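You operate a simulated robot arm through the tools that you are given. There is no shell and no other tool. Be economical: measure what you need, move in short steps, check, and stop when the job is done.

You run a simulated two-armed robot. Do the job below in one go: nothing can be reset, and whatever is moved stays where it is left.

## Task
Pick up the orange water bottle from the shelf under the drainer with one hand, pass it to the other hand and put it on the top of the work table. Set down upright: water bottle.

It is judged by the outcome, as a careful person would: the job done as asked, and still so three seconds after it is handed in. It fails if anything else is knocked over, pushed out of place, dropped, spilled or broken.

## Robot
Two 7-joint arms with two-finger parallel grippers on one trunk, on a base that drives. Base frame: it is fixed to the floor where the robot stands at the start and does not move with it; the origin is under the middle of the robot, x ahead of it, y to its left, z up. Lengths are in mm, angles in degrees, forces in N, time in s.
The left shoulder is at the start at [20, 138, 875], the right one opposite. With the tool pointing down near the work surface each hand reaches from about 100 to 500 mm from the robot's upright axis, wherever it stands, measured 20 degrees to its own side. Places, roughly: top of the work table [-1100, -1200, 800]. Payload 1.57 kg a hand.
Tool frame (each hand has its own): the origin (TCP) lies between the finger pads and is the grasp point; the fingertips stand 30 mm ahead of it; z points along the fingers, y is the line along which they close. The gripper opens to 80 mm. The fingers are 17 mm wide and 12 mm thick; the gripper's body (40 by 82 mm) begins 80 mm behind the TCP.
Orientation is that of the tool frame in the base frame, as a unit quaternion [w, x, y, z]. With the fingers straight down and closing along the base's y, the tool's x points along the base's -x, its y along +y and its z along -z.

## Interface
- The arms move only by the tool arm_command. It takes "left_moves", "right_moves" or both (then of equal length, played together; a hand with none holds still); each is a list of rows, each a list of 7 numbers: the opening, from 0 (shut) to 1 (fully open), then the shift along the tool's x, y, z in mm, then the turn, a rotation vector about the tool's x, y, z in degrees. In form: [[claw, tx, ty, tz, ax, ay, az], ...]. A call has 1 to 8 rows; each row shifts and turns the commanded pose from where the row before left it, along the tool's axes as they then stand. Each row takes 0.2 s and may step no farther than 50 mm and 8.6 degrees from the row before; otherwise, or with a gripper value out of range, the whole call is refused. A pose out of reach is approached as far as the arm can. The call stops where the force on the tool passes 40 N (or 10 N more than at its start, if that is more) or the arm is blocked; 0.2 s more then pass. Each finger travels about 45 mm/s and halts on what it meets, pressing with about 24 N; the grip force reading is that of the motor and also rises with nothing between the fingers. The clock runs only during rows and for 0.2 s after the last one: add rows that do not move to give the fingers time. The reply holds the time, the measured pose of the TCP, the force on the tool along the base axes, the opening and the grip force, in the units named above and with some noise, with the torque about the TCP (base axes, N m) and any sound that the robot's microphone picked up.
- Cameras (640 x 400 px; columns grow to the right, rows downward): "scene" is now at [171.4, -12.4, 813.3]; the picture's right is [-0.10, -0.99, 0.00], its down [-0.13, 0.01, -0.99] and it looks along [0.99, -0.10, -0.13] (base axes); focal length 214 px, centre (320, 200). "left" rides on the left gripper at [72, 7, -122] in its tool frame; the picture's right is [-0.09, 1.00, 0.00], its down [-0.84, -0.08, -0.54] and it looks along [-0.54, -0.05, 0.84] (tool axes); focal length 238 px, centre (320, 200). "right" rides on the right gripper at [72, -7, -122] in its tool frame; the picture's right is [0.09, 1.00, 0.00], its down [-0.84, 0.08, -0.54] and it looks along [-0.54, 0.05, 0.84] (tool axes); focal length 238 px, centre (320, 200).
- grab_frame(camera): a new picture of that camera. The clock stands still meanwhile.
- slide_trunk(by): slides the trunk up (or, below 0, down) by that many mm; the arms and the scene camera ride with it, the base frame stays. It gives what a move gives, with no picture.
- base_move(legs): drives the robot by 1 to 6 legs, each [ahead, left, turn to the left] in mm, mm and degrees, along the robot's own axes; the way and the turn of a leg run together, so that a leg with both is an arc; at most 1500 mm and 180 degrees a leg. The arms and the cameras ride along, it lands a little off, and it stops where it bumps. It gives what a move gives.
- aim_head(pan, tilt): turns the head with the scene camera to pan (to the left, within 60 degrees either way) and tilt (down, from -29 to 69), counted from straight ahead of the robot. It gives what a move gives.
- pixel_to_xyz(camera, pixels): for up to 12 pixels [column, row] of the newest picture of that camera ("zoom" is the newest enlarged one), the place [x, y, z] in the base frame of the surface seen there, good to about 2 mm, but the place of the scene camera against the robot may be out by one fixed shift of up to 25 mm in any direction. The clock stands still meanwhile.
- enlarge(camera, box): a new picture of the part [left, top, right, bottom] of that camera's present view, enlarged. The clock stands still meanwhile.
- hand_in(): hands the job in; it is judged then, once.

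Work in short steps. Measure before you move; look again where a grasp or a placing could have gone wrong, and mend it. You have 80 turns and 58 pictures in all, those below and enlarged ones among them. Open the grippers and draw the arms clear of the work before you hand the job in, unless the task says otherwise; then end with one line.

The tools are called after ">>>" as a command line: name --argument value ..., lists and objects as JSON in quotes. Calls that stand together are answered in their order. arm_command: Moves the arms, as the interface text tells. Its arguments: {"type":"object","properties":{"left_moves":{"type":"array","items":{"type":"array","items":{"type":"number"}}},"right_moves":{"type":"array","items":{"type":"array","items":{"type":"number"}}}},"required":[]} The other tools are called the same way: slide_trunk (by) slides the trunk up or down; base_move (legs) drives the base; aim_head (pan, tilt) turns the head that bears the scene camera; grab_frame (camera) takes a picture; pixel_to_xyz (camera, pixels) gives the place of the surface under pixels of a picture; enlarge (camera, box) takes an enlarged picture of a part of a camera's view; hand_in () hands the job in.

At the start:

```text
time: 0.0
left_position: [274.2, 55.0, 776.5]
left_orientation: [-0.108, 0.0, 0.994, 0.005]
left_force: [0.0, 0.1, 0.3]
left_wrist_torque: [0.0, 0.02, -0.01]
left_grip_width: 80.1
left_finger_force: 0.1
right_position: [251.0, -144.5, 723.0]
right_orientation: [-0.039, -0.003, 0.999, -0.033]
right_force: [0.0, 0.7, -0.2]
right_wrist_torque: [-0.01, -0.02, -0.01]
right_grip_width: 80.0
right_finger_force: 0.0
trunk travel left (down, up): [-250.0, 990.0]
robot x, y, heading: [3.0, -2.4, -0.2]
head pan, tilt: [-5.9, 7.3]
```

scene: 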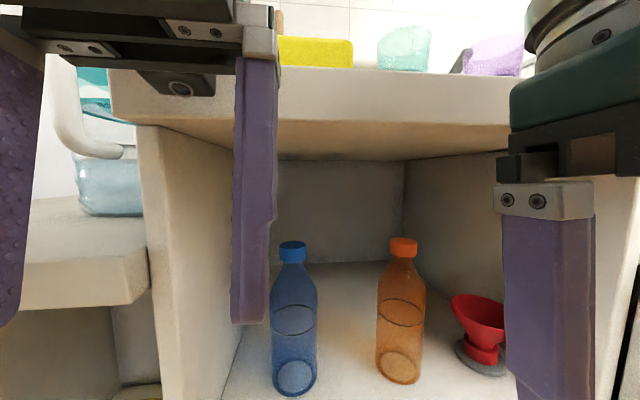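
right: 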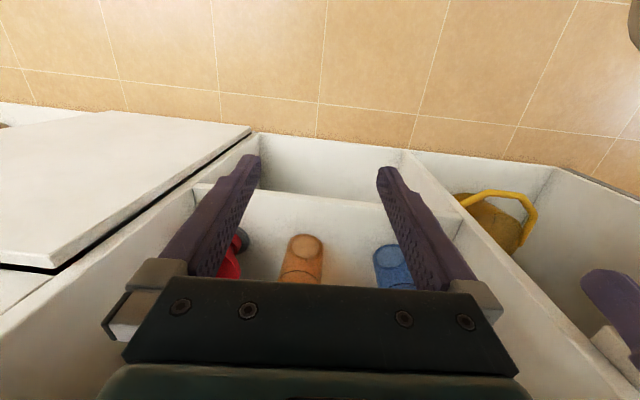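
left: 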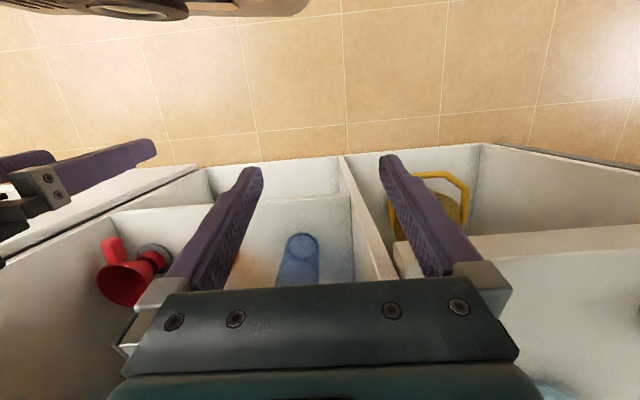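

The scene picture shows the orange bottle (cap at 403,247, base near 398,370), a blue one at (292,310) and a red item at (480,335). I measure them and the compartment edges.

>>> pixel_to_xyz --camera "scene" --pixels '[[403, 247], [400, 300], [398, 372], [292, 252], [293, 330], [480, 315], [340, 137], [340, 90], [350, 390], [165, 250], [340, 220], [450, 200]]'

>>> pixel_to_xyz --camera "right" --pixels '[[305, 240], [303, 265], [391, 250], [235, 245], [330, 205], [100, 160], [335, 150]]'

```text
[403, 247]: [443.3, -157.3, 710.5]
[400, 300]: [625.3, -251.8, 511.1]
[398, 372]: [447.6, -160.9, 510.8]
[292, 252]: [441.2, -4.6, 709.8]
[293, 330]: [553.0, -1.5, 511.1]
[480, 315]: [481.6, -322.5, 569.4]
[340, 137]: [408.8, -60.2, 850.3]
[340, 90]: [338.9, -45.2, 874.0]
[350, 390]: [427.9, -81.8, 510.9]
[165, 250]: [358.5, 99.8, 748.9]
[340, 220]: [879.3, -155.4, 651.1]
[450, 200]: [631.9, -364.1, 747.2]
```

```text
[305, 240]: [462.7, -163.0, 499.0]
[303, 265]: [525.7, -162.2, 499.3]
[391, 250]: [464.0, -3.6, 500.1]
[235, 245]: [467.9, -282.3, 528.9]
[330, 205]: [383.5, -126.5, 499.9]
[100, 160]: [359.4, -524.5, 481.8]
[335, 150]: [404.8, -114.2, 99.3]
```

The wrist camera puts the shelf at z≈500 and the orange bottle near (460,-162), with the ceiling at about 840, so it needs a level grasp from the front. I back off first to have room to turn the right hand.

>>> base_move --legs '[[-250, 0, 0]]'

>>> arm_command --right_moves '[[1, -39, 0, 23, 0, 0, 0], [1, -39, 0, 23, 0, 0, 0], [1, -39, 0, 23, 0, 0, 0], [1, -39, 0, 22, 0, 0, 0], [1, 0, 0, 0, -0.227, -7.87, 0.272], [1, 0, 0, 0, -0.227, -7.87, 0.272], [1, 0, 0, 0, -0.227, -7.87, 0.272], [1, 0, 0, 0, -0.227, -7.87, 0.272]]'

>>> arm_command --right_moves '[[1, 0, 0, 0, -0.227, -7.87, 0.272], [1, 0, 0, 0, -0.227, -7.87, 0.272], [1, 0, 0, 0, -0.227, -7.87, 0.272], [1, 0, 0, 0, -0.227, -7.87, 0.272], [1, 0, 0, 0, -0.227, -7.87, 0.272], [1, 0, 0, 0, -0.227, -7.87, 0.272], [1, 0, 0, 0, -0.227, -7.87, 0.272], [1, 0, 0, 0, -0.227, -7.87, 0.272]]'

```text
time: 1.8
left_position: [22.3, 54.6, 775.3]
left_orientation: [-0.108, 0.001, 0.994, 0.005]
left_force: [0.1, 0.4, 0.3]
left_wrist_torque: [0.01, 0.02, 0.0]
left_grip_width: 79.9
left_finger_force: 0.1
right_position: [-3.1, -144.9, 722.9]
right_orientation: [-0.039, -0.001, 0.999, -0.033]
right_force: [-0.2, -0.5, -0.1]
right_wrist_torque: [0.0, 0.01, 0.01]
right_grip_width: 79.9
right_finger_force: 0.1
trunk travel left (down, up): [-250.0, 990.0]
robot x, y, heading: [-248.9, 1.1, -0.4]
head pan, tilt: [-5.9, 7.3]
```

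```text
time: 3.6
left_position: [22.7, 54.1, 775.1]
left_orientation: [-0.108, 0.001, 0.994, 0.006]
left_force: [-0.8, -0.2, -0.1]
left_wrist_torque: [0.02, -0.02, 0.02]
left_grip_width: 80.0
left_finger_force: 0.0
right_position: [144.4, -151.3, 618.6]
right_orientation: [0.235, -0.001, 0.972, -0.024]
right_force: [0.0, 0.0, -0.2]
right_wrist_torque: [0.03, 0.0, 0.01]
right_grip_width: 79.9
right_finger_force: 0.0
trunk travel left (down, up): [-250.0, 990.0]
robot x, y, heading: [-252.5, 3.1, -0.0]
head pan, tilt: [-5.9, 7.3]
```

```text
time: 5.4
left_position: [21.8, 54.5, 776.2]
left_orientation: [-0.109, 0.001, 0.994, 0.006]
left_force: [-0.7, -0.7, 0.1]
left_wrist_torque: [-0.01, 0.02, 0.01]
left_grip_width: 80.1
left_finger_force: 0.1
right_position: [144.2, -151.2, 618.5]
right_orientation: [0.707, 0.0, 0.707, 0.001]
right_force: [-0.4, -0.5, 0.3]
right_wrist_torque: [0.02, -0.02, 0.02]
right_grip_width: 79.9
right_finger_force: 0.1
trunk travel left (down, up): [-250.0, 990.0]
robot x, y, heading: [-250.4, 1.0, -0.5]
head pan, tilt: [-5.9, 7.3]
```

The right hand is level at (144,-151,618). I look with both cameras to locate the bottle precisely.

>>> grab_frame --camera "right"

>>> grab_frame --camera "scene"

```text
54 pictures are left
```

right: 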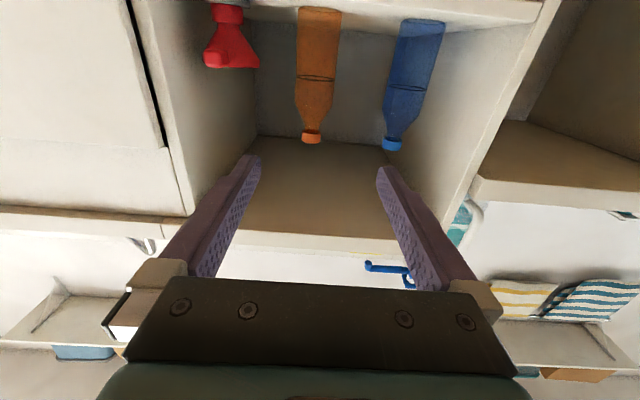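

```text
53 pictures are left
```

scene: 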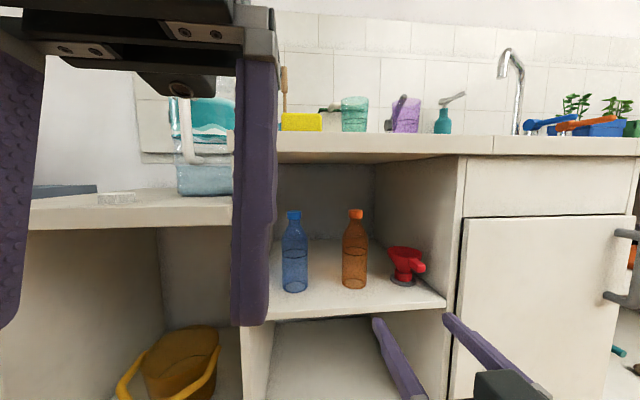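

Cap is at (312,138) in the wrist picture and the body at (318,60). I measure them along with the shelf edge and ceiling.

>>> pixel_to_xyz --camera "right" --pixels '[[312, 134], [312, 141], [304, 136], [320, 136], [298, 90], [337, 90], [298, 30], [340, 30], [420, 12], [392, 145], [300, 205], [230, 60]]'

>>> pixel_to_xyz --camera "scene" --pixels '[[356, 214], [355, 280], [294, 215], [406, 252], [330, 318], [330, 150], [410, 300], [355, 288]]'

```text
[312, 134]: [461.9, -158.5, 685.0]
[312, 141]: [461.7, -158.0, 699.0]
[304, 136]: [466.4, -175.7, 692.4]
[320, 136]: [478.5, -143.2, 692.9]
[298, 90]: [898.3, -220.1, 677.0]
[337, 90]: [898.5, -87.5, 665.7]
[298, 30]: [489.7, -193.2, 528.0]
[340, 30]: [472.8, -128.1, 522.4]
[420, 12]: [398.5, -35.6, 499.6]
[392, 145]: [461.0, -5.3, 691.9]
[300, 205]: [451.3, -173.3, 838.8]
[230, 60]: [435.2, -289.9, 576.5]
```

```text
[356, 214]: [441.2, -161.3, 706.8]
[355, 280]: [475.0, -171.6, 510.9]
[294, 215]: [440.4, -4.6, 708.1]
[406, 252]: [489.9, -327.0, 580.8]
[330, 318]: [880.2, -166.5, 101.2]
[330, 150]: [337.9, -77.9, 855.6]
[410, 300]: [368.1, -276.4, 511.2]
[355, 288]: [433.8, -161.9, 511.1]
```

Bottle centre comes out at about (479,-160), body 65 wide, upright on z=500; the shelf front edge is at x≈388. I line up y and z, then drive ahead leaving the tips short of the bottle.

>>> arm_command --right_moves '[[1, 9, -4, 0, 0, 0, 0], [1, 9, -4, 0, 0, 0, 0]]'

>>> base_move --legs '[[240, 0, 0.3]]'

>>> grab_frame --camera "right"

```text
time: 6.0
left_position: [22.8, 53.8, 776.0]
left_orientation: [-0.109, 0.002, 0.994, 0.007]
left_force: [-0.1, 0.7, 0.0]
left_wrist_torque: [0.01, -0.01, 0.02]
left_grip_width: 80.3
left_finger_force: 0.0
right_position: [145.6, -159.3, 600.7]
right_orientation: [0.706, 0.001, 0.708, -0.002]
right_force: [-0.1, -0.5, -0.3]
right_wrist_torque: [0.01, -0.03, 0.0]
right_grip_width: 80.0
right_finger_force: 0.0
trunk travel left (down, up): [-250.0, 990.0]
robot x, y, heading: [-252.2, 0.6, -0.1]
head pan, tilt: [-5.9, 7.3]
```

```text
time: 7.8
left_position: [263.5, 53.7, 776.8]
left_orientation: [-0.108, 0.003, 0.994, 0.007]
left_force: [0.4, -0.2, 0.0]
left_wrist_torque: [-0.02, 0.01, 0.02]
left_grip_width: 79.9
left_finger_force: 0.1
right_position: [384.1, -159.2, 600.6]
right_orientation: [0.707, 0.001, 0.707, -0.001]
right_force: [0.3, 0.2, 0.1]
right_wrist_torque: [-0.02, -0.02, 0.02]
right_grip_width: 79.8
right_finger_force: 0.1
trunk travel left (down, up): [-250.0, 990.0]
robot x, y, heading: [-10.7, -2.4, -0.1]
head pan, tilt: [-5.9, 7.3]
```

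```text
52 pictures are left
```

right: 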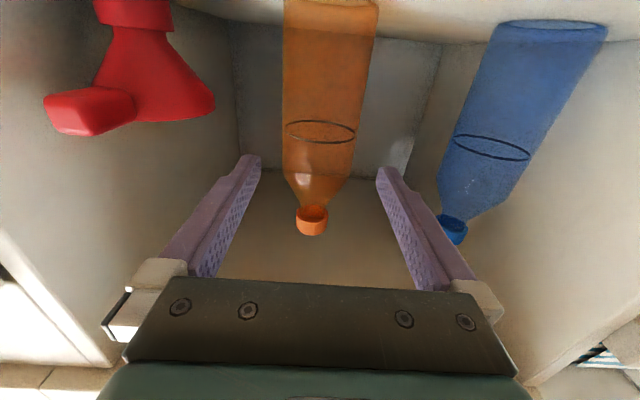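

The bottle stands between the finger lines; I check its lateral centre with the cap at (312,222) and body edges.

>>> pixel_to_xyz --camera "right" --pixels '[[312, 222], [300, 218], [324, 218], [287, 60], [372, 60], [290, 110], [352, 160], [330, 20], [455, 228], [95, 110], [135, 105]]'

```text
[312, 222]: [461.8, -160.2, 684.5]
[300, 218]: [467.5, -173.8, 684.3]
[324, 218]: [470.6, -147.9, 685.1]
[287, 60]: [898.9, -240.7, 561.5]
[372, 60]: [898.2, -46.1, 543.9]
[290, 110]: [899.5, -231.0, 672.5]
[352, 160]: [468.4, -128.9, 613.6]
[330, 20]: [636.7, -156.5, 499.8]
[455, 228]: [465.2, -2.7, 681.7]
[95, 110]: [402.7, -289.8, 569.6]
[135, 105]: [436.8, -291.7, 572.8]
```

Cap centre is at y≈-161 with clear space to the red item (y≈-260 and beyond). I advance 93 mm in small rows.

>>> arm_command --right_moves '[[1, 0, -1.5, 15, 0, 0, 0], [1, 0, 0, 16, 0, 0, 0], [1, 0, 0, 16, 0, 0, 0], [1, 0, 0, 16, 0, 0, 0], [1, 0, 0, 15, 0, 0, 0], [1, 0, 0, 15, 0, 0, 0], [1, 0, 0, 0, 0, 0, 0]]'

>>> grab_frame --camera "right"

```text
time: 9.4
left_position: [263.2, 53.2, 775.6]
left_orientation: [-0.109, 0.002, 0.994, 0.007]
left_force: [0.1, -0.2, 0.3]
left_wrist_torque: [0.0, 0.01, -0.01]
left_grip_width: 80.1
left_finger_force: 0.1
right_position: [477.8, -162.7, 599.7]
right_orientation: [0.707, 0.001, 0.708, 0.0]
right_force: [0.5, -0.2, -0.5]
right_wrist_torque: [-0.01, -0.02, 0.01]
right_grip_width: 80.1
right_finger_force: 0.0
trunk travel left (down, up): [-250.0, 990.0]
robot x, y, heading: [-12.2, 0.6, -0.4]
head pan, tilt: [-5.9, 7.3]
```

```text
51 pictures are left
```

right: 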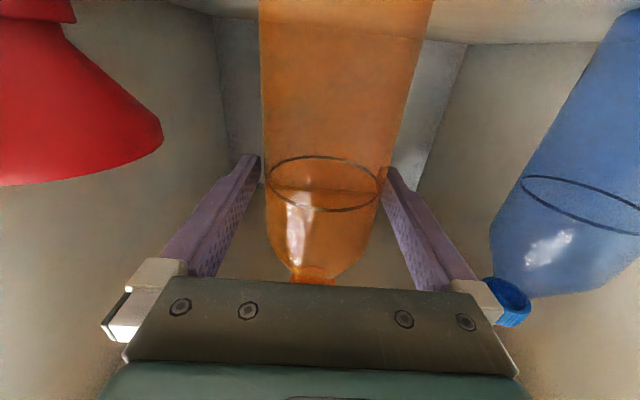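

The bottle is between the fingers without contact. I close the right hand.

>>> arm_command --right_moves '[[0.6, 0, 0, 0, 0, 0, 0], [0.6, 0, 0, 0, 0, 0, 0], [0.4, 0, 0, 0, 0, 0, 0], [0.4, 0, 0, 0, 0, 0, 0], [0, 0, 0, 0, 0, 0, 0], [0, 0, 0, 0, 0, 0, 0]]'

```text
time: 10.8
left_position: [262.3, 53.4, 775.5]
left_orientation: [-0.109, 0.002, 0.994, 0.006]
left_force: [-0.2, 0.0, -0.8]
left_wrist_torque: [0.01, 0.02, 0.02]
left_grip_width: 80.0
left_finger_force: 0.1
right_position: [477.4, -162.8, 600.5]
right_orientation: [0.706, 0.001, 0.708, -0.002]
right_force: [0.4, 0.7, 0.2]
right_wrist_torque: [0.01, -0.02, -0.04]
right_grip_width: 65.3
right_finger_force: 23.9
trunk travel left (down, up): [-250.0, 990.0]
robot x, y, heading: [-12.7, 2.5, -0.3]
head pan, tilt: [-5.9, 7.3]
```

Gripped at 65 mm. I lift it 50 mm.

>>> arm_command --right_moves '[[0, -10, 0, 0, 0, 0, 0], [0, -15, 0, 0, 0, 0, 0], [0, -15, 0, 0, 0, 0, 0], [0, -10, 0, 0, 0, 0, 0], [0, 0, 0, 0, 0, 0, 0]]'

>>> grab_frame --camera "right"

```text
time: 12.0
left_position: [263.3, 52.8, 776.1]
left_orientation: [-0.109, 0.002, 0.994, 0.007]
left_force: [-0.7, -0.1, 0.1]
left_wrist_torque: [-0.02, 0.0, 0.02]
left_grip_width: 79.8
left_finger_force: 0.0
right_position: [477.2, -162.2, 651.1]
right_orientation: [0.706, 0.001, 0.708, -0.001]
right_force: [0.3, 0.1, 0.0]
right_wrist_torque: [0.0, -0.02, -0.02]
right_grip_width: 65.6
right_finger_force: 24.5
trunk travel left (down, up): [-250.0, 990.0]
robot x, y, heading: [-12.7, -1.8, 0.1]
head pan, tilt: [-5.9, 7.3]
```

```text
50 pictures are left
```

right: 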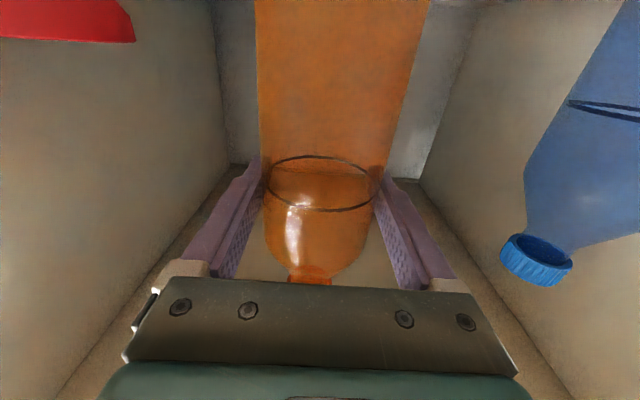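

The bottle rose with the hand (same place in the picture). I drive straight back out of the compartment.

>>> base_move --legs '[[-400, 0, 0]]'

>>> grab_frame --camera "scene"

```text
time: 14.5
left_position: [-139.8, 54.5, 776.6]
left_orientation: [-0.109, 0.006, 0.994, 0.006]
left_force: [0.0, 0.5, -0.7]
left_wrist_torque: [0.0, 0.01, 0.02]
left_grip_width: 79.7
left_finger_force: 0.1
right_position: [72.4, -162.5, 650.3]
right_orientation: [0.706, 0.004, 0.708, -0.004]
right_force: [0.4, -0.4, -0.6]
right_wrist_torque: [-0.05, 0.05, 0.01]
right_grip_width: 65.6
right_finger_force: 24.5
trunk travel left (down, up): [-250.0, 990.0]
robot x, y, heading: [-418.2, 2.6, -0.7]
head pan, tilt: [-5.9, 7.3]
```

```text
49 pictures are left
```

scene: 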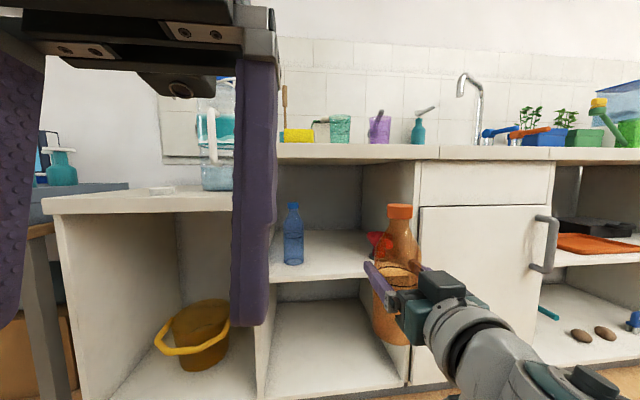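

The bottle is held upright in free space at (72,-162,650). I bring it to the middle of the robot, a bit nearer and lower, for the handover.

>>> arm_command --right_moves '[[0, 7, 15, -10, 0, 0, 0], [0, 7, 22, -14, 0, 0, 0], [0, 7, 22, -14, 0, 0, 0], [0, 7, 22, -14, 0, 0, 0], [0, 7, 22, -14, 0, 0, 0], [0, 7, 22, -14, 0, 0, 0], [0, 7, 22, -14, 0, 0, 0], [0, 1, 18, -6, 0, 0, 0]]'

>>> aim_head --pan 0 --tilt 25

>>> grab_frame --camera "left"

>>> grab_frame --camera "scene"

```text
time: 16.3
left_position: [-139.7, 54.5, 776.6]
left_orientation: [-0.108, 0.006, 0.994, 0.006]
left_force: [-0.6, -0.2, 1.2]
left_wrist_torque: [0.01, -0.02, 0.0]
left_grip_width: 79.9
left_finger_force: 0.1
right_position: [-24.6, 3.1, 600.5]
right_orientation: [0.707, 0.004, 0.707, -0.003]
right_force: [0.6, 0.2, -1.4]
right_wrist_torque: [-0.02, -0.02, -0.01]
right_grip_width: 65.6
right_finger_force: 23.9
trunk travel left (down, up): [-250.0, 990.0]
robot x, y, heading: [-416.9, 1.9, -0.6]
head pan, tilt: [-5.9, 7.3]
```

```text
time: 17.1
left_position: [-139.4, 53.5, 775.8]
left_orientation: [-0.108, 0.006, 0.994, 0.007]
left_force: [0.3, 0.6, -0.2]
left_wrist_torque: [0.01, 0.01, 0.0]
left_grip_width: 79.7
left_finger_force: 0.0
right_position: [-25.3, 3.0, 600.8]
right_orientation: [0.707, 0.004, 0.708, -0.004]
right_force: [-0.4, -0.1, -0.5]
right_wrist_torque: [-0.01, 0.01, 0.01]
right_grip_width: 65.7
right_finger_force: 24.5
trunk travel left (down, up): [-250.0, 990.0]
robot x, y, heading: [-415.5, 3.0, -0.9]
head pan, tilt: [0.0, 25.0]
```

```text
48 pictures are left
```

left: 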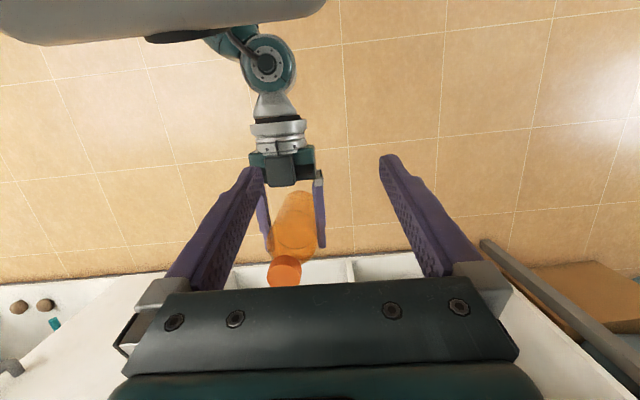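

```text
47 pictures are left
```

scene: 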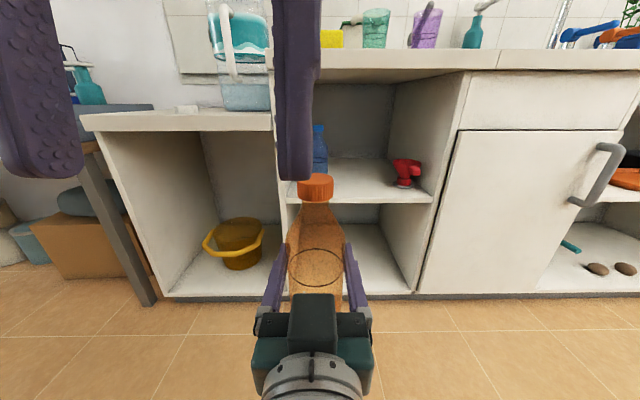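

The cap shows at (285,271) in the left picture. I measure it and the cap's edges.

>>> pixel_to_xyz --camera "left" --pixels '[[286, 263], [286, 275], [272, 270], [299, 270], [286, 284], [285, 257]]'

>>> pixel_to_xyz --camera "scene" --pixels '[[316, 178], [316, 188], [316, 197], [303, 186], [330, 186]]'

```text
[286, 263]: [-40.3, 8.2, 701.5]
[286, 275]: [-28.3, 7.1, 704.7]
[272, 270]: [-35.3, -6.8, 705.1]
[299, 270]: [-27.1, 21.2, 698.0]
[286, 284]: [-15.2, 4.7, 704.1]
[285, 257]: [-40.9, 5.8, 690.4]
```

```text
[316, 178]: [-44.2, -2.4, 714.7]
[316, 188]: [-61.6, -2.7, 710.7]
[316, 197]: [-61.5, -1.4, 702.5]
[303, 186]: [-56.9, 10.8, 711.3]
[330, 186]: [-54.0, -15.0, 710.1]
```

Cap top is at z≈705, centre near (-25,5). I square the left hand to vertical and bring it over the cap at the present height (tips at 746).

>>> arm_command --left_moves '[[1, 0, 0, 0, 0.4, -6.2, -0.35], [1, 0, 0, 0, 0.4, -6.2, -0.35], [1, -29, -12, 0, 0, 0, 0], [1, -29, -12, 0, 0, 0, 0], [1, -29, -12, 0, 0, 0, 0], [1, -27.5, -13, 0, 0, 0, 0], [1, 0, 0, 0, 0, 0, 0]]'

>>> grab_frame --camera "left"

>>> grab_frame --camera "scene"

```text
time: 18.7
left_position: [-25.5, 7.6, 765.7]
left_orientation: [-0.014, -0.003, 1.0, 0.001]
left_force: [-0.2, -0.3, -0.4]
left_wrist_torque: [0.0, 0.0, 0.03]
left_grip_width: 80.0
left_finger_force: 0.1
right_position: [-25.3, 3.7, 600.5]
right_orientation: [0.706, 0.004, 0.708, -0.004]
right_force: [-0.3, -0.3, 0.0]
right_wrist_torque: [0.02, -0.01, 0.01]
right_grip_width: 65.6
right_finger_force: 24.1
trunk travel left (down, up): [-250.0, 990.0]
robot x, y, heading: [-416.4, 0.4, -0.7]
head pan, tilt: [0.0, 25.0]
```

```text
46 pictures are left
```

left: 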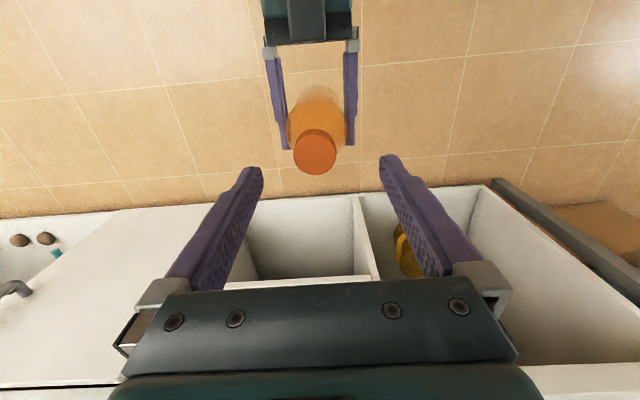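

```text
45 pictures are left
```

scene: 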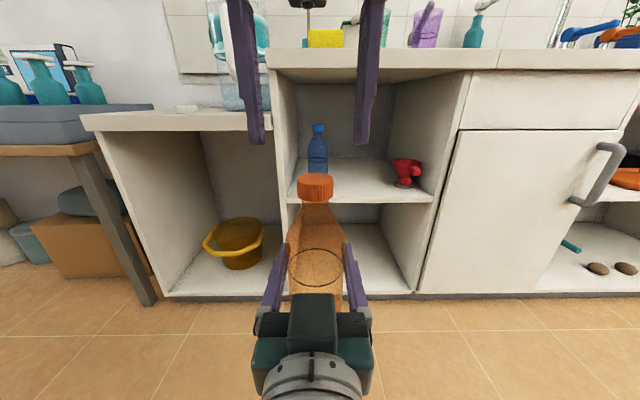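

The cap is at (315,152) below the left fingers. I measure its rim to centre exactly.

>>> pixel_to_xyz --camera "left" --pixels '[[315, 152], [315, 135], [315, 168], [297, 152], [333, 152], [315, 173]]'

```text
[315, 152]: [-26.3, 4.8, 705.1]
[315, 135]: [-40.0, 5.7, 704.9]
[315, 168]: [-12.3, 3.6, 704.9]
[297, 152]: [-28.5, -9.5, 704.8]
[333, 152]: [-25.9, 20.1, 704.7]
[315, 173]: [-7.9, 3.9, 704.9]
```

Cap centre is (-25.5,5). I shift 2.5 mm, fix the 1.6° tilt and lower to TCP z≈709.

>>> arm_command --left_moves '[[1, 0, -2.5, 0, 0, -1.6, 0], [1, 0, 0, 15, 0, 0, 0], [1, 0, 0, 15, 0, 0, 0], [1, 0, 0, 15, 0, 0, 0], [1, 0, 0, 11, 0, 0, 0], [1, 0, 0, 0, 0, 0, 0]]'

>>> grab_frame --camera "scene"

>>> grab_frame --camera "left"

```text
time: 20.1
left_position: [-23.8, 2.0, 718.9]
left_orientation: [0.013, 0.0, 1.0, -0.001]
left_force: [0.2, -0.1, -1.3]
left_wrist_torque: [0.0, 0.02, -0.01]
left_grip_width: 80.0
left_finger_force: 0.0
right_position: [-24.2, 3.3, 600.5]
right_orientation: [0.707, 0.005, 0.707, -0.005]
right_force: [0.4, 0.3, 0.1]
right_wrist_torque: [0.0, -0.02, 0.02]
right_grip_width: 65.4
right_finger_force: 24.1
trunk travel left (down, up): [-250.0, 990.0]
robot x, y, heading: [-416.8, 5.4, -0.7]
head pan, tilt: [0.0, 25.0]
```

```text
44 pictures are left
```

scene: 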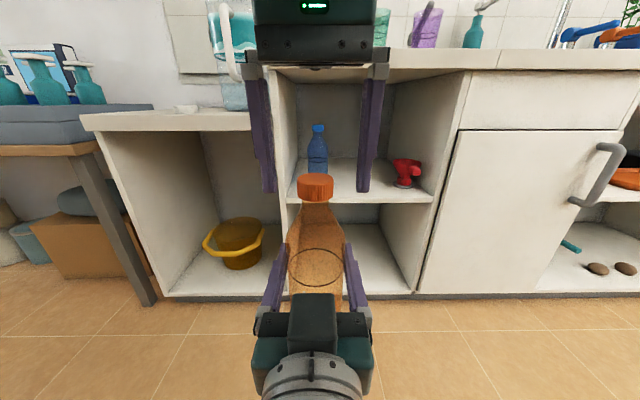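

```text
43 pictures are left
```

left: 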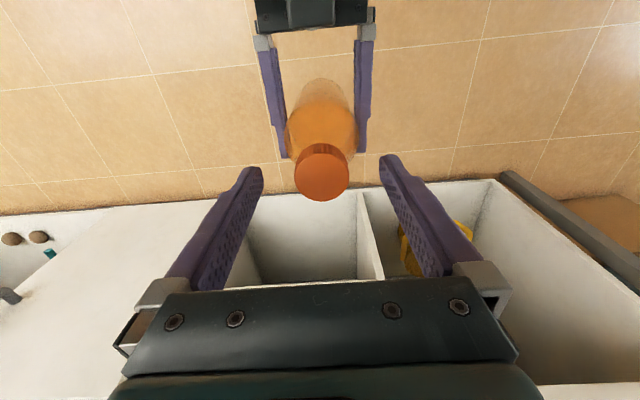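

Left TCP is at (-23.8,2.0,718.9). I correct y by +3, tilt by 1.5°, go down 12 mm, then close softly on the cap.

>>> arm_command --left_moves '[[1, 1.5, 3, 0, 0, 1.5, 0], [1, 0, 0, 6, 0, 0, 0], [1, 0, 0, 6, 0, 0, 0], [1, 0, 0, 0, 0, 0, 0]]'

>>> grab_frame --camera "left"

```text
time: 21.1
left_position: [-25.1, 5.6, 707.1]
left_orientation: [0.0, 0.0, 1.0, -0.001]
left_force: [0.5, -0.4, -0.7]
left_wrist_torque: [0.0, -0.01, 0.0]
left_grip_width: 79.8
left_finger_force: 0.2
right_position: [-26.5, 2.2, 600.7]
right_orientation: [0.706, 0.004, 0.708, -0.004]
right_force: [0.1, -0.9, -0.1]
right_wrist_torque: [0.02, -0.03, -0.01]
right_grip_width: 65.6
right_finger_force: 23.9
trunk travel left (down, up): [-250.0, 990.0]
robot x, y, heading: [-416.4, 2.6, -0.7]
head pan, tilt: [0.0, 25.0]
```

```text
42 pictures are left
```

left: 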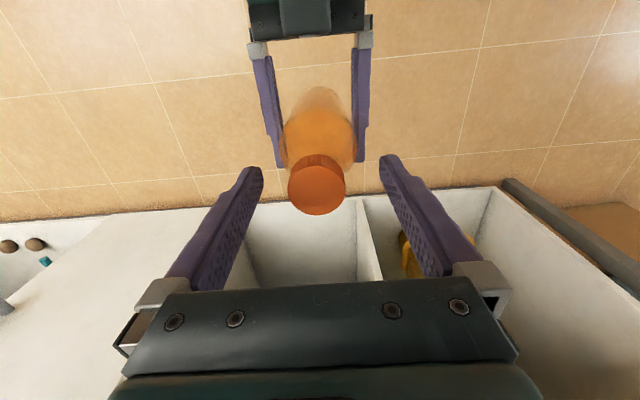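

Cap (317,185) lies between the fingertips. I close the left hand.

>>> arm_command --left_moves '[[0.6, 0, 0, 0, 0, 0, 0], [0.5, 0, 0, 0, 0, 0, 0], [0.4, 0, 0, 0, 0, 0, 0], [0.2, 0, 0, 0, 0, 0, 0], [0, 0, 0, 0, 0, 0, 0], [0, 0, 0, 0, 0, 0, 0]]'

>>> grab_frame --camera "left"

>>> grab_frame --camera "scene"

```text
time: 22.5
left_position: [-27.8, 4.7, 707.5]
left_orientation: [0.0, 0.001, 1.0, -0.002]
left_force: [-0.1, -10.0, 0.2]
left_wrist_torque: [-0.29, 0.01, -0.02]
left_grip_width: 34.3
left_finger_force: 24.0
right_position: [-25.9, 3.5, 600.4]
right_orientation: [0.707, 0.003, 0.707, -0.003]
right_force: [-0.1, 10.2, -0.3]
right_wrist_torque: [-0.78, -0.02, 0.03]
right_grip_width: 65.7
right_finger_force: 23.9
trunk travel left (down, up): [-250.0, 990.0]
robot x, y, heading: [-418.5, 3.3, -0.6]
head pan, tilt: [0.0, 25.0]
```

```text
41 pictures are left
```

left: 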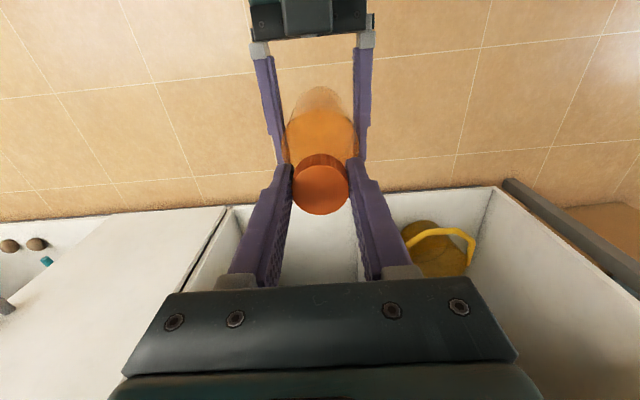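

```text
40 pictures are left
```

scene: 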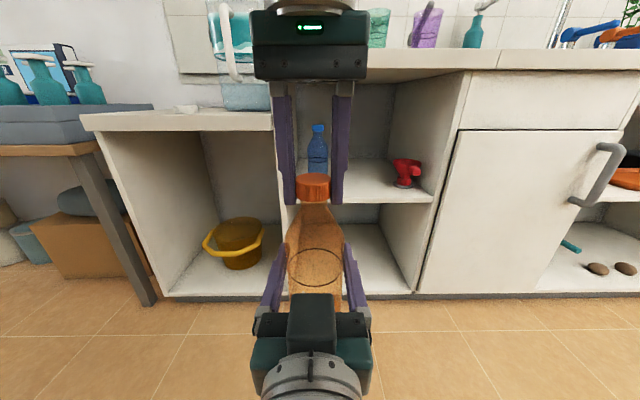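

Left grips the cap at 34 mm with a 10 N sideways strain; I ease the left hand 2 mm toward -y to relieve it.

>>> arm_command --left_moves '[[0, 0, -2, 0, 0, 0, 0], [0, 0, 0, 0, 0, 0, 0]]'

```text
time: 23.1
left_position: [-25.8, 2.8, 706.5]
left_orientation: [0.0, -0.001, 1.0, 0.0]
left_force: [1.3, -5.8, 0.5]
left_wrist_torque: [-0.16, -0.05, -0.03]
left_grip_width: 34.0
left_finger_force: 24.0
right_position: [-24.5, 2.2, 601.7]
right_orientation: [0.707, 0.004, 0.707, -0.004]
right_force: [-1.4, 6.4, -2.0]
right_wrist_torque: [-0.46, -0.11, 0.02]
right_grip_width: 65.5
right_finger_force: 23.8
trunk travel left (down, up): [-250.0, 990.0]
robot x, y, heading: [-414.2, 1.0, -0.6]
head pan, tilt: [0.0, 25.0]
```

Strain has halved; I ease 2.5 mm more, then open the right hand while the left holds.

>>> arm_command --left_moves '[[0, 0, -2.5, 0, 0, 0, 0], [0, 0, 0, 0, 0, 0, 0]]'

>>> arm_command --left_moves '[[0, 0, 0, 0, 0, 0, 0], [0, 0, 0, 0, 0, 0, 0], [0, 0, 0, 0, 0, 0, 0], [0, 0, 0, 0, 0, 0, 0]]' --right_moves '[[1, 0, 0, 0, 0, 0, 0], [1, 0, 0, 0, 0, 0, 0], [1, 0, 0, 0, 0, 0, 0], [1, 0, 0, 0, 0, 0, 0]]'

>>> grab_frame --camera "scene"

```text
time: 23.7
left_position: [-25.4, 1.5, 706.2]
left_orientation: [-0.001, -0.001, 1.0, 0.0]
left_force: [-1.0, 5.4, -0.2]
left_wrist_torque: [0.1, 0.02, 0.03]
left_grip_width: 34.2
left_finger_force: 23.9
right_position: [-25.0, 2.1, 599.9]
right_orientation: [0.707, 0.006, 0.708, -0.004]
right_force: [0.5, -4.8, -0.3]
right_wrist_torque: [0.44, 0.05, -0.02]
right_grip_width: 65.7
right_finger_force: 23.8
trunk travel left (down, up): [-250.0, 990.0]
robot x, y, heading: [-416.6, 1.7, -0.6]
head pan, tilt: [0.0, 25.0]
```

```text
time: 24.7
left_position: [-28.3, 1.5, 708.3]
left_orientation: [-0.001, 0.0, 1.0, -0.001]
left_force: [0.0, 0.1, -0.1]
left_wrist_torque: [0.03, -0.01, 0.03]
left_grip_width: 34.4
left_finger_force: 24.3
right_position: [-26.5, 3.5, 600.7]
right_orientation: [0.706, 0.004, 0.708, -0.004]
right_force: [0.4, -0.3, 0.3]
right_wrist_torque: [0.02, 0.01, 0.02]
right_grip_width: 80.0
right_finger_force: 0.0
trunk travel left (down, up): [-250.0, 990.0]
robot x, y, heading: [-413.3, 4.5, -0.7]
head pan, tilt: [0.0, 25.0]
```

```text
39 pictures are left
```

scene: 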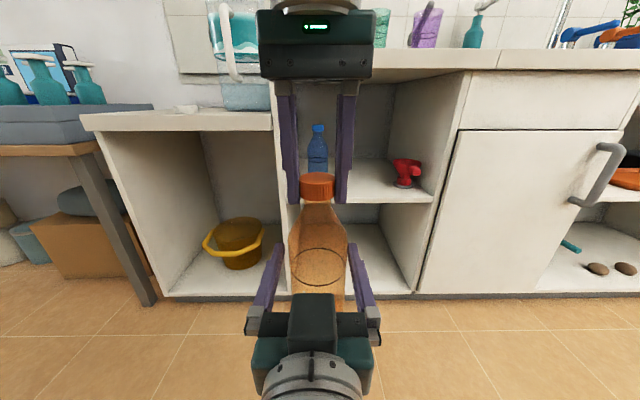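

The left hand alone holds the bottle. I separate: left moves 40 mm forward, right 50 mm back.

>>> arm_command --left_moves '[[0, -10, 0, 0, 0, 0, 0], [0, -10, 0, 0, 0, 0, 0], [0, -10, 0, 0, 0, 0, 0], [0, -10, 0, 0, 0, 0, 0], [0, 0, 0, 0, 0, 0, 0]]' --right_moves '[[1, 0, 0, -12, 0, 0, 0], [1, 0, 0, -13, 0, 0, 0], [1, 0, 0, -13, 0, 0, 0], [1, 0, 0, -12, 0, 0, 0], [1, 0, 0, 0, 0, 0, 0]]'

>>> grab_frame --camera "scene"

```text
time: 25.9
left_position: [13.5, 2.2, 707.6]
left_orientation: [-0.001, 0.0, 1.0, 0.0]
left_force: [-0.8, 0.7, -0.4]
left_wrist_torque: [0.03, -0.01, 0.01]
left_grip_width: 34.4
left_finger_force: 23.8
right_position: [-74.6, 4.3, 599.9]
right_orientation: [0.706, 0.003, 0.708, -0.003]
right_force: [0.0, 0.7, -0.6]
right_wrist_torque: [0.0, -0.02, -0.01]
right_grip_width: 80.0
right_finger_force: 0.0
trunk travel left (down, up): [-250.0, 990.0]
robot x, y, heading: [-415.7, 5.1, -0.6]
head pan, tilt: [0.0, 25.0]
```

```text
38 pictures are left
```

scene: 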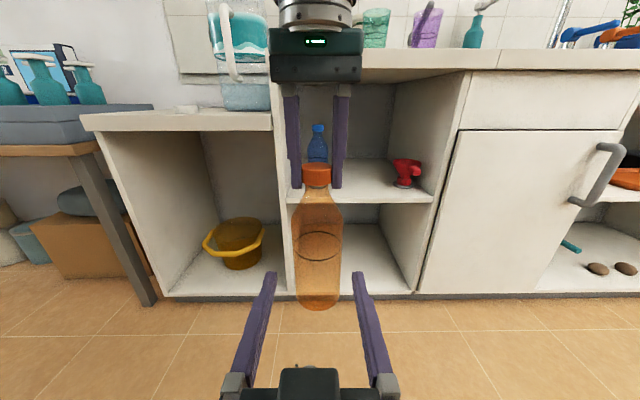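

They are clear of each other. I take the right hand aside to y≈-150 and then turn it back to point down.

>>> arm_command --right_moves '[[1, 0, -38, -5, 0, 0, 0], [1, 0, -38, 0, 0, 0, 0], [1, 0, -38, 0, 0, 0, 0], [1, 0, -38, 0, 0, 0, 0], [1, 0, 0, 0, 0, 8.2, 0], [1, 0, 0, 0, 0, 8.2, 0], [1, 0, 0, 0, 0, 8.2, 0], [1, 0, 0, 0, 0, 8.2, 0]]'

>>> arm_command --right_moves '[[1, 0, 0, 0, 0, 8.2, 0], [1, 0, 0, 0, 0, 8.2, 0], [1, 0, 0, 0, 0, 8.2, 0], [1, 0, 0, 0, 0, 8.2, 0], [1, 0, 0, 0, 0, 8.2, 0], [1, 0, 0, 0, 0, 8.2, 0], [1, 0, 0, 0, 0, 8.2, 0], [1, 0, 0, 0, 0, 0, 0]]'

>>> arm_command --right_moves '[[1, 20, 0, -30, 0, 0, 0], [1, 20, 0, -30, 0, 0, 0], [1, 20, 0, -30, 0, 0, 0], [1, 20, 0, -30, 0, 0, 0]]'

>>> slide_trunk --by 350

```text
time: 27.7
left_position: [15.4, 2.4, 707.2]
left_orientation: [0.0, 0.0, 1.0, 0.0]
left_force: [-0.7, 0.2, -0.5]
left_wrist_torque: [0.01, 0.01, 0.01]
left_grip_width: 34.5
left_finger_force: 24.1
right_position: [-81.4, -147.2, 601.8]
right_orientation: [0.478, 0.005, 0.879, -0.002]
right_force: [-0.3, -0.3, -0.1]
right_wrist_torque: [-0.02, -0.03, 0.02]
right_grip_width: 79.6
right_finger_force: 0.0
trunk travel left (down, up): [-250.0, 990.0]
robot x, y, heading: [-414.8, 3.9, -0.8]
head pan, tilt: [0.0, 25.0]
```

```text
time: 29.5
left_position: [13.5, 1.9, 707.5]
left_orientation: [-0.001, -0.001, 1.0, -0.002]
left_force: [-0.6, -0.7, 1.0]
left_wrist_torque: [0.0, 0.0, 0.0]
left_grip_width: 34.3
left_finger_force: 24.4
right_position: [-82.4, -147.8, 598.9]
right_orientation: [-0.003, 0.006, 1.0, 0.0]
right_force: [-0.3, 0.0, -0.7]
right_wrist_torque: [-0.01, -0.03, 0.01]
right_grip_width: 79.9
right_finger_force: 0.0
trunk travel left (down, up): [-250.0, 990.0]
robot x, y, heading: [-416.1, 3.9, -0.8]
head pan, tilt: [0.0, 25.0]
```

```text
time: 30.5
left_position: [13.0, 1.1, 706.3]
left_orientation: [0.0, 0.0, 1.0, 0.0]
left_force: [-0.4, 0.8, 0.3]
left_wrist_torque: [-0.03, -0.01, 0.01]
left_grip_width: 34.3
left_finger_force: 24.2
right_position: [-166.0, -150.0, 712.2]
right_orientation: [-0.022, 0.011, 1.0, -0.005]
right_force: [-0.5, -0.3, 1.3]
right_wrist_torque: [0.0, 0.01, 0.01]
right_grip_width: 79.8
right_finger_force: 0.1
trunk travel left (down, up): [-250.0, 990.0]
robot x, y, heading: [-414.1, 4.2, -0.5]
head pan, tilt: [0.0, 25.0]
```

```text
time: 34.0
left_position: [12.5, 1.0, 1057.7]
left_orientation: [0.0, 0.0, 1.0, -0.001]
left_force: [-0.1, 0.5, -0.5]
left_wrist_torque: [0.02, -0.01, -0.01]
left_grip_width: 34.3
left_finger_force: 23.9
right_position: [-166.1, -148.8, 1063.5]
right_orientation: [-0.019, 0.007, 1.0, -0.007]
right_force: [0.3, -1.0, -0.3]
right_wrist_torque: [0.0, 0.03, -0.01]
right_grip_width: 80.0
right_finger_force: 0.1
trunk travel left (down, up): [-600.0, 640.0]
robot x, y, heading: [-411.4, 6.9, -0.9]
head pan, tilt: [0.0, 25.0]
```

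The bottle is at hand with its base at about z=850. Before turning toward the table at (-1100,-1200), I look to the right.

>>> aim_head --pan -60 --tilt 25

>>> grab_frame --camera "scene"

```text
time: 35.3
left_position: [13.4, 1.0, 1057.7]
left_orientation: [0.0, 0.0, 1.0, 0.0]
left_force: [0.0, 0.0, -1.0]
left_wrist_torque: [-0.01, 0.0, 0.0]
left_grip_width: 34.3
left_finger_force: 23.7
right_position: [-164.4, -150.2, 1062.0]
right_orientation: [-0.019, 0.005, 1.0, -0.009]
right_force: [0.6, -0.3, 0.0]
right_wrist_torque: [-0.01, -0.02, 0.02]
right_grip_width: 79.8
right_finger_force: 0.1
trunk travel left (down, up): [-600.0, 640.0]
robot x, y, heading: [-414.5, 3.3, -1.0]
head pan, tilt: [-60.0, 25.0]
```

```text
37 pictures are left
```

scene: 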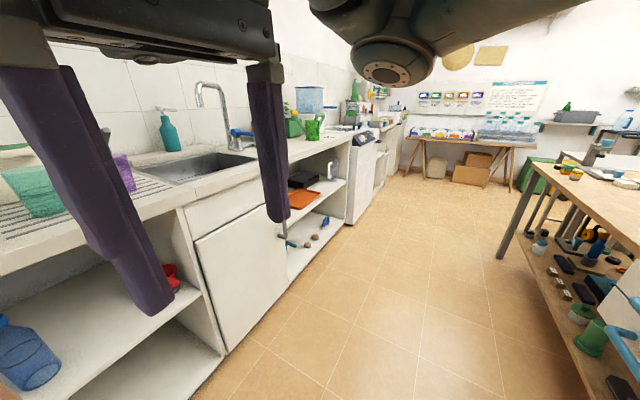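

The workbench is at the right, behind us. I measure its near edge.

>>> pixel_to_xyz --camera "scene" --pixels '[[535, 162], [560, 187], [600, 212], [635, 238], [610, 190], [635, 200], [600, 300], [500, 257]]'

```text
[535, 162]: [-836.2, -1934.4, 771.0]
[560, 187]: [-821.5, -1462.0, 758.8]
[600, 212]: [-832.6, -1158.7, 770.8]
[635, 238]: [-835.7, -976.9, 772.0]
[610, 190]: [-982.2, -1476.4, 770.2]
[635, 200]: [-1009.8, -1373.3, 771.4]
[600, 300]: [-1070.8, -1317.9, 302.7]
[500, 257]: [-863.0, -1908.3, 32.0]
```

The bench edge is at x≈-840 (top z≈760–770), running along y. I move to the middle of the aisle, turn right 90° and look at the bench.

>>> base_move --legs '[[150, 0, 0], [0, 0, -90]]'

>>> grab_frame --camera "scene"

```text
time: 40.4
left_position: [-265.7, -428.1, 1057.8]
left_orientation: [-0.001, 0.705, 0.709, -0.001]
left_force: [0.2, -1.0, -1.0]
left_wrist_torque: [0.07, 0.02, -0.01]
left_grip_width: 33.8
left_finger_force: 24.1
right_position: [-416.7, -249.7, 1062.9]
right_orientation: [-0.019, 0.709, 0.705, 0.008]
right_force: [0.1, -0.7, -0.7]
right_wrist_torque: [-0.03, 0.03, -0.04]
right_grip_width: 80.0
right_finger_force: 0.0
trunk travel left (down, up): [-600.0, 640.0]
robot x, y, heading: [-266.9, 2.4, -90.6]
head pan, tilt: [-60.0, 25.0]
```

```text
36 pictures are left
```

scene: 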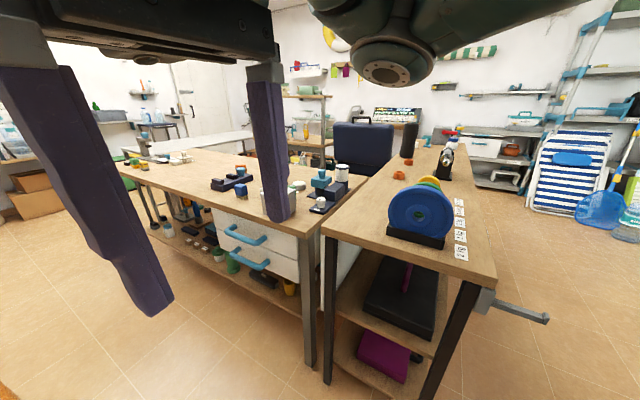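

The long bench with drawers is the one at (-1100,-1200); free wood shows near (185,170). I measure surfaces and objects.

>>> pixel_to_xyz --camera "scene" --pixels '[[185, 175], [205, 195], [220, 165], [150, 175], [240, 205], [290, 232], [320, 235], [225, 185], [185, 158], [430, 240], [280, 215], [240, 160]]'

>>> enlarge --camera "scene" --box '[100, 120, 380, 295]'

```text
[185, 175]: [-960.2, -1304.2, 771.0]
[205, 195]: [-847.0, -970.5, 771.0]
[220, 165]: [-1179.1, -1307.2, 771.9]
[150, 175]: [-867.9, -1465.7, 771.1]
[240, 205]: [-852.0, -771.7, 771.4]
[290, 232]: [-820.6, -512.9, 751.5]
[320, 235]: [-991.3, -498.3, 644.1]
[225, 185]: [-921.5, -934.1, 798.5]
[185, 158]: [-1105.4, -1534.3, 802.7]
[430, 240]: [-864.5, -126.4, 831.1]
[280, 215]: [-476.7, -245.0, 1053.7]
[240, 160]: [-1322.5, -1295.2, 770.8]
```

```text
2.29 times, centred on (240, 208) of scene
```

zoom: 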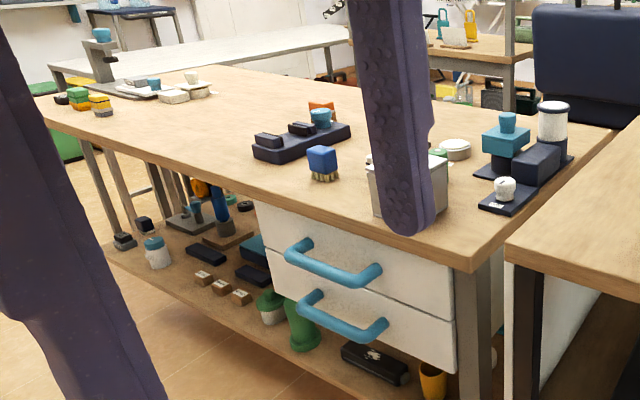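

The table is free around (-960,-1230), between the tray (y≈-930) and items beyond y≈-1450. I drive along the aisle, then turn to face the bench.

>>> base_move --legs '[[1215, 0, 0], [0, 0, -90]]'

>>> aim_head --pan 0 --tilt 25

>>> grab_frame --camera "scene"

>>> grab_frame --camera "left"

```text
time: 50.5
left_position: [-698.7, -1225.0, 1056.4]
left_orientation: [0.0, 1.0, 0.003, -0.001]
left_force: [0.0, -0.4, -0.7]
left_wrist_torque: [-0.01, 0.01, -0.02]
left_grip_width: 34.3
left_finger_force: 24.2
right_position: [-520.6, -1071.6, 1062.8]
right_orientation: [-0.008, 1.0, -0.001, 0.019]
right_force: [-0.3, -0.3, 0.6]
right_wrist_torque: [-0.02, 0.01, -0.04]
right_grip_width: 80.1
right_finger_force: 0.1
trunk travel left (down, up): [-600.0, 640.0]
robot x, y, heading: [-272.5, -1223.3, 179.7]
head pan, tilt: [-60.0, 25.0]
```

```text
time: 51.8
left_position: [-700.0, -1224.3, 1058.3]
left_orientation: [-0.001, 1.0, 0.003, 0.0]
left_force: [0.2, -0.3, 0.1]
left_wrist_torque: [-0.02, 0.01, 0.01]
left_grip_width: 34.3
left_finger_force: 24.0
right_position: [-520.2, -1072.7, 1062.4]
right_orientation: [-0.008, 1.0, -0.001, 0.02]
right_force: [-0.1, -1.1, -0.5]
right_wrist_torque: [-0.01, 0.0, -0.01]
right_grip_width: 80.0
right_finger_force: 0.1
trunk travel left (down, up): [-600.0, 640.0]
robot x, y, heading: [-272.9, -1224.9, 179.8]
head pan, tilt: [0.0, 25.0]
```

```text
34 pictures are left
```

scene: 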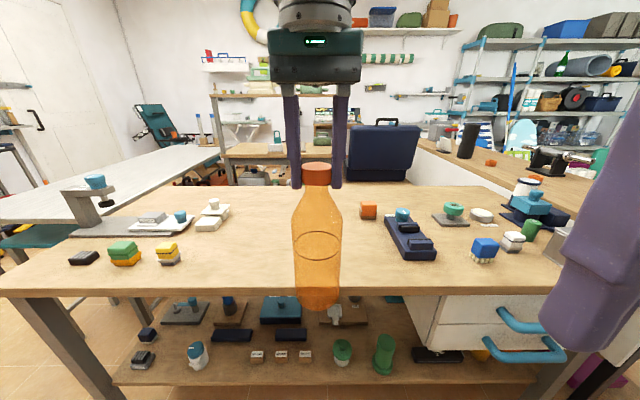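

```text
33 pictures are left
```

left: 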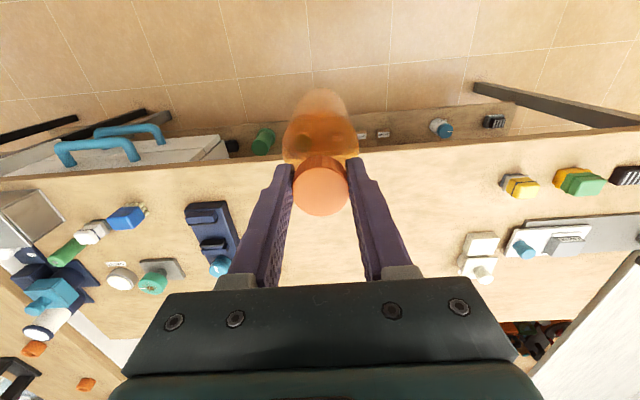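

The bottle still hangs upright and the bench ahead is free. I measure the table top and the nearest items with the left camera.

>>> pixel_to_xyz --camera "left" --pixels '[[380, 155], [420, 170], [420, 240], [225, 250], [195, 205], [510, 185], [480, 250], [400, 150], [250, 170], [330, 230], [150, 175]]'

>>> pixel_to_xyz --camera "scene" --pixels '[[316, 300], [297, 300], [335, 300], [316, 308], [298, 220], [338, 220], [230, 285], [240, 240], [314, 170]]'

```text
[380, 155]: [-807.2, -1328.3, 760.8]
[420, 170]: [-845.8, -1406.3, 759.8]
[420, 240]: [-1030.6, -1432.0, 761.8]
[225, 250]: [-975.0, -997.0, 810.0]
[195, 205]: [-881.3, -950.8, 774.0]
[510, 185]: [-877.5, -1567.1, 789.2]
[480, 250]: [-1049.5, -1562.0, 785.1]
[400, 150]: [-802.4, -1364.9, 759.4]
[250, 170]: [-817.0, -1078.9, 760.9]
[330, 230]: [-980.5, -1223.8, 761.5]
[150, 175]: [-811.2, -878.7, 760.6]
```

```text
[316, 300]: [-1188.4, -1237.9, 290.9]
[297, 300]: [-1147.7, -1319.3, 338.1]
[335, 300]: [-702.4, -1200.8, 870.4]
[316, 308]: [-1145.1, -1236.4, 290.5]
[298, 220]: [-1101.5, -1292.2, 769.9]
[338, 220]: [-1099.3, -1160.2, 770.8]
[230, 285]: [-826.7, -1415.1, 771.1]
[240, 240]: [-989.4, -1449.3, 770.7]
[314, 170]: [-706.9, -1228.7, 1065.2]
```

Table top is z≈760.5, edge x≈-800, free strip y -1020…-1540. I drive 180 mm nearer and extend the arm 30 mm so the bottle goes to about (-910,-1225).

>>> base_move --legs '[[180, 0, 0]]'

>>> arm_command --left_moves '[[0, -10, 0, 0, 0, 0, 0], [0, -10, 0, 0, 0, 0, 0], [0, -10, 0, 0, 0, 0, 0], [0, 0, 0, 0, 0, 0, 0]]'

>>> slide_trunk --by -70

>>> grab_frame --camera "scene"

>>> grab_frame --camera "left"

```text
time: 53.3
left_position: [-876.8, -1225.0, 1057.5]
left_orientation: [-0.001, 1.0, 0.005, 0.0]
left_force: [-0.6, 0.4, -0.5]
left_wrist_torque: [-0.01, -0.02, -0.01]
left_grip_width: 34.2
left_finger_force: 24.3
right_position: [-697.8, -1072.1, 1061.5]
right_orientation: [-0.008, 1.0, 0.0, 0.02]
right_force: [-0.1, -0.3, -0.4]
right_wrist_torque: [-0.01, 0.01, 0.02]
right_grip_width: 79.9
right_finger_force: 0.1
trunk travel left (down, up): [-600.0, 640.0]
robot x, y, heading: [-448.4, -1221.2, 180.0]
head pan, tilt: [0.0, 25.0]
```

```text
time: 54.3
left_position: [-886.2, -1225.5, 1057.2]
left_orientation: [-0.001, 1.0, 0.005, -0.001]
left_force: [-0.2, -0.2, 0.1]
left_wrist_torque: [-0.01, 0.0, -0.02]
left_grip_width: 34.2
left_finger_force: 24.2
left hand out of reach, approached as far as the arm can: row 2, 3
right_position: [-697.1, -1072.5, 1061.3]
right_orientation: [-0.008, 1.0, 0.0, 0.021]
right_force: [-0.2, -0.2, -0.5]
right_wrist_torque: [0.02, 0.01, 0.04]
right_grip_width: 80.0
right_finger_force: 0.0
trunk travel left (down, up): [-600.0, 640.0]
robot x, y, heading: [-446.8, -1223.4, 179.9]
head pan, tilt: [0.0, 25.0]
```

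```text
time: 55.4
left_position: [-885.6, -1225.7, 987.3]
left_orientation: [-0.001, 1.0, 0.005, -0.001]
left_force: [0.1, 0.4, -1.3]
left_wrist_torque: [-0.01, 0.02, 0.0]
left_grip_width: 34.1
left_finger_force: 24.0
right_position: [-698.3, -1071.6, 992.2]
right_orientation: [-0.009, 1.0, 0.0, 0.02]
right_force: [0.4, -0.2, 0.4]
right_wrist_torque: [0.02, 0.0, -0.02]
right_grip_width: 79.9
right_finger_force: 0.1
trunk travel left (down, up): [-530.0, 710.0]
robot x, y, heading: [-447.7, -1219.3, 179.7]
head pan, tilt: [0.0, 25.0]
```

```text
32 pictures are left
```

scene: 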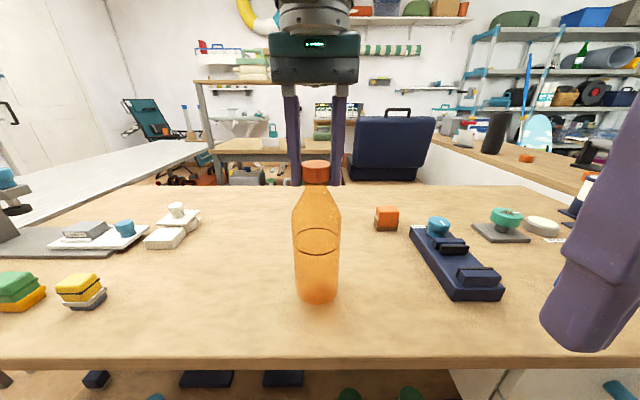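

```text
31 pictures are left
```

left: 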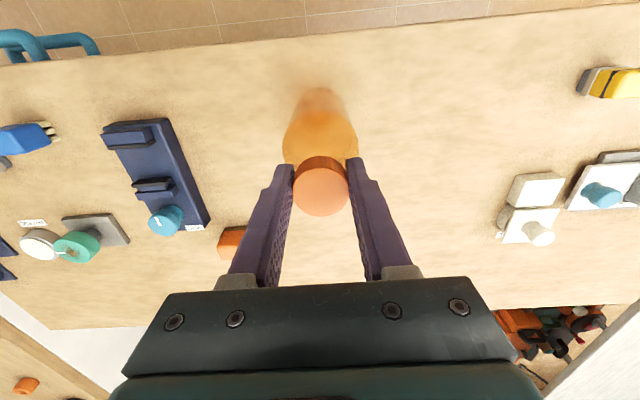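

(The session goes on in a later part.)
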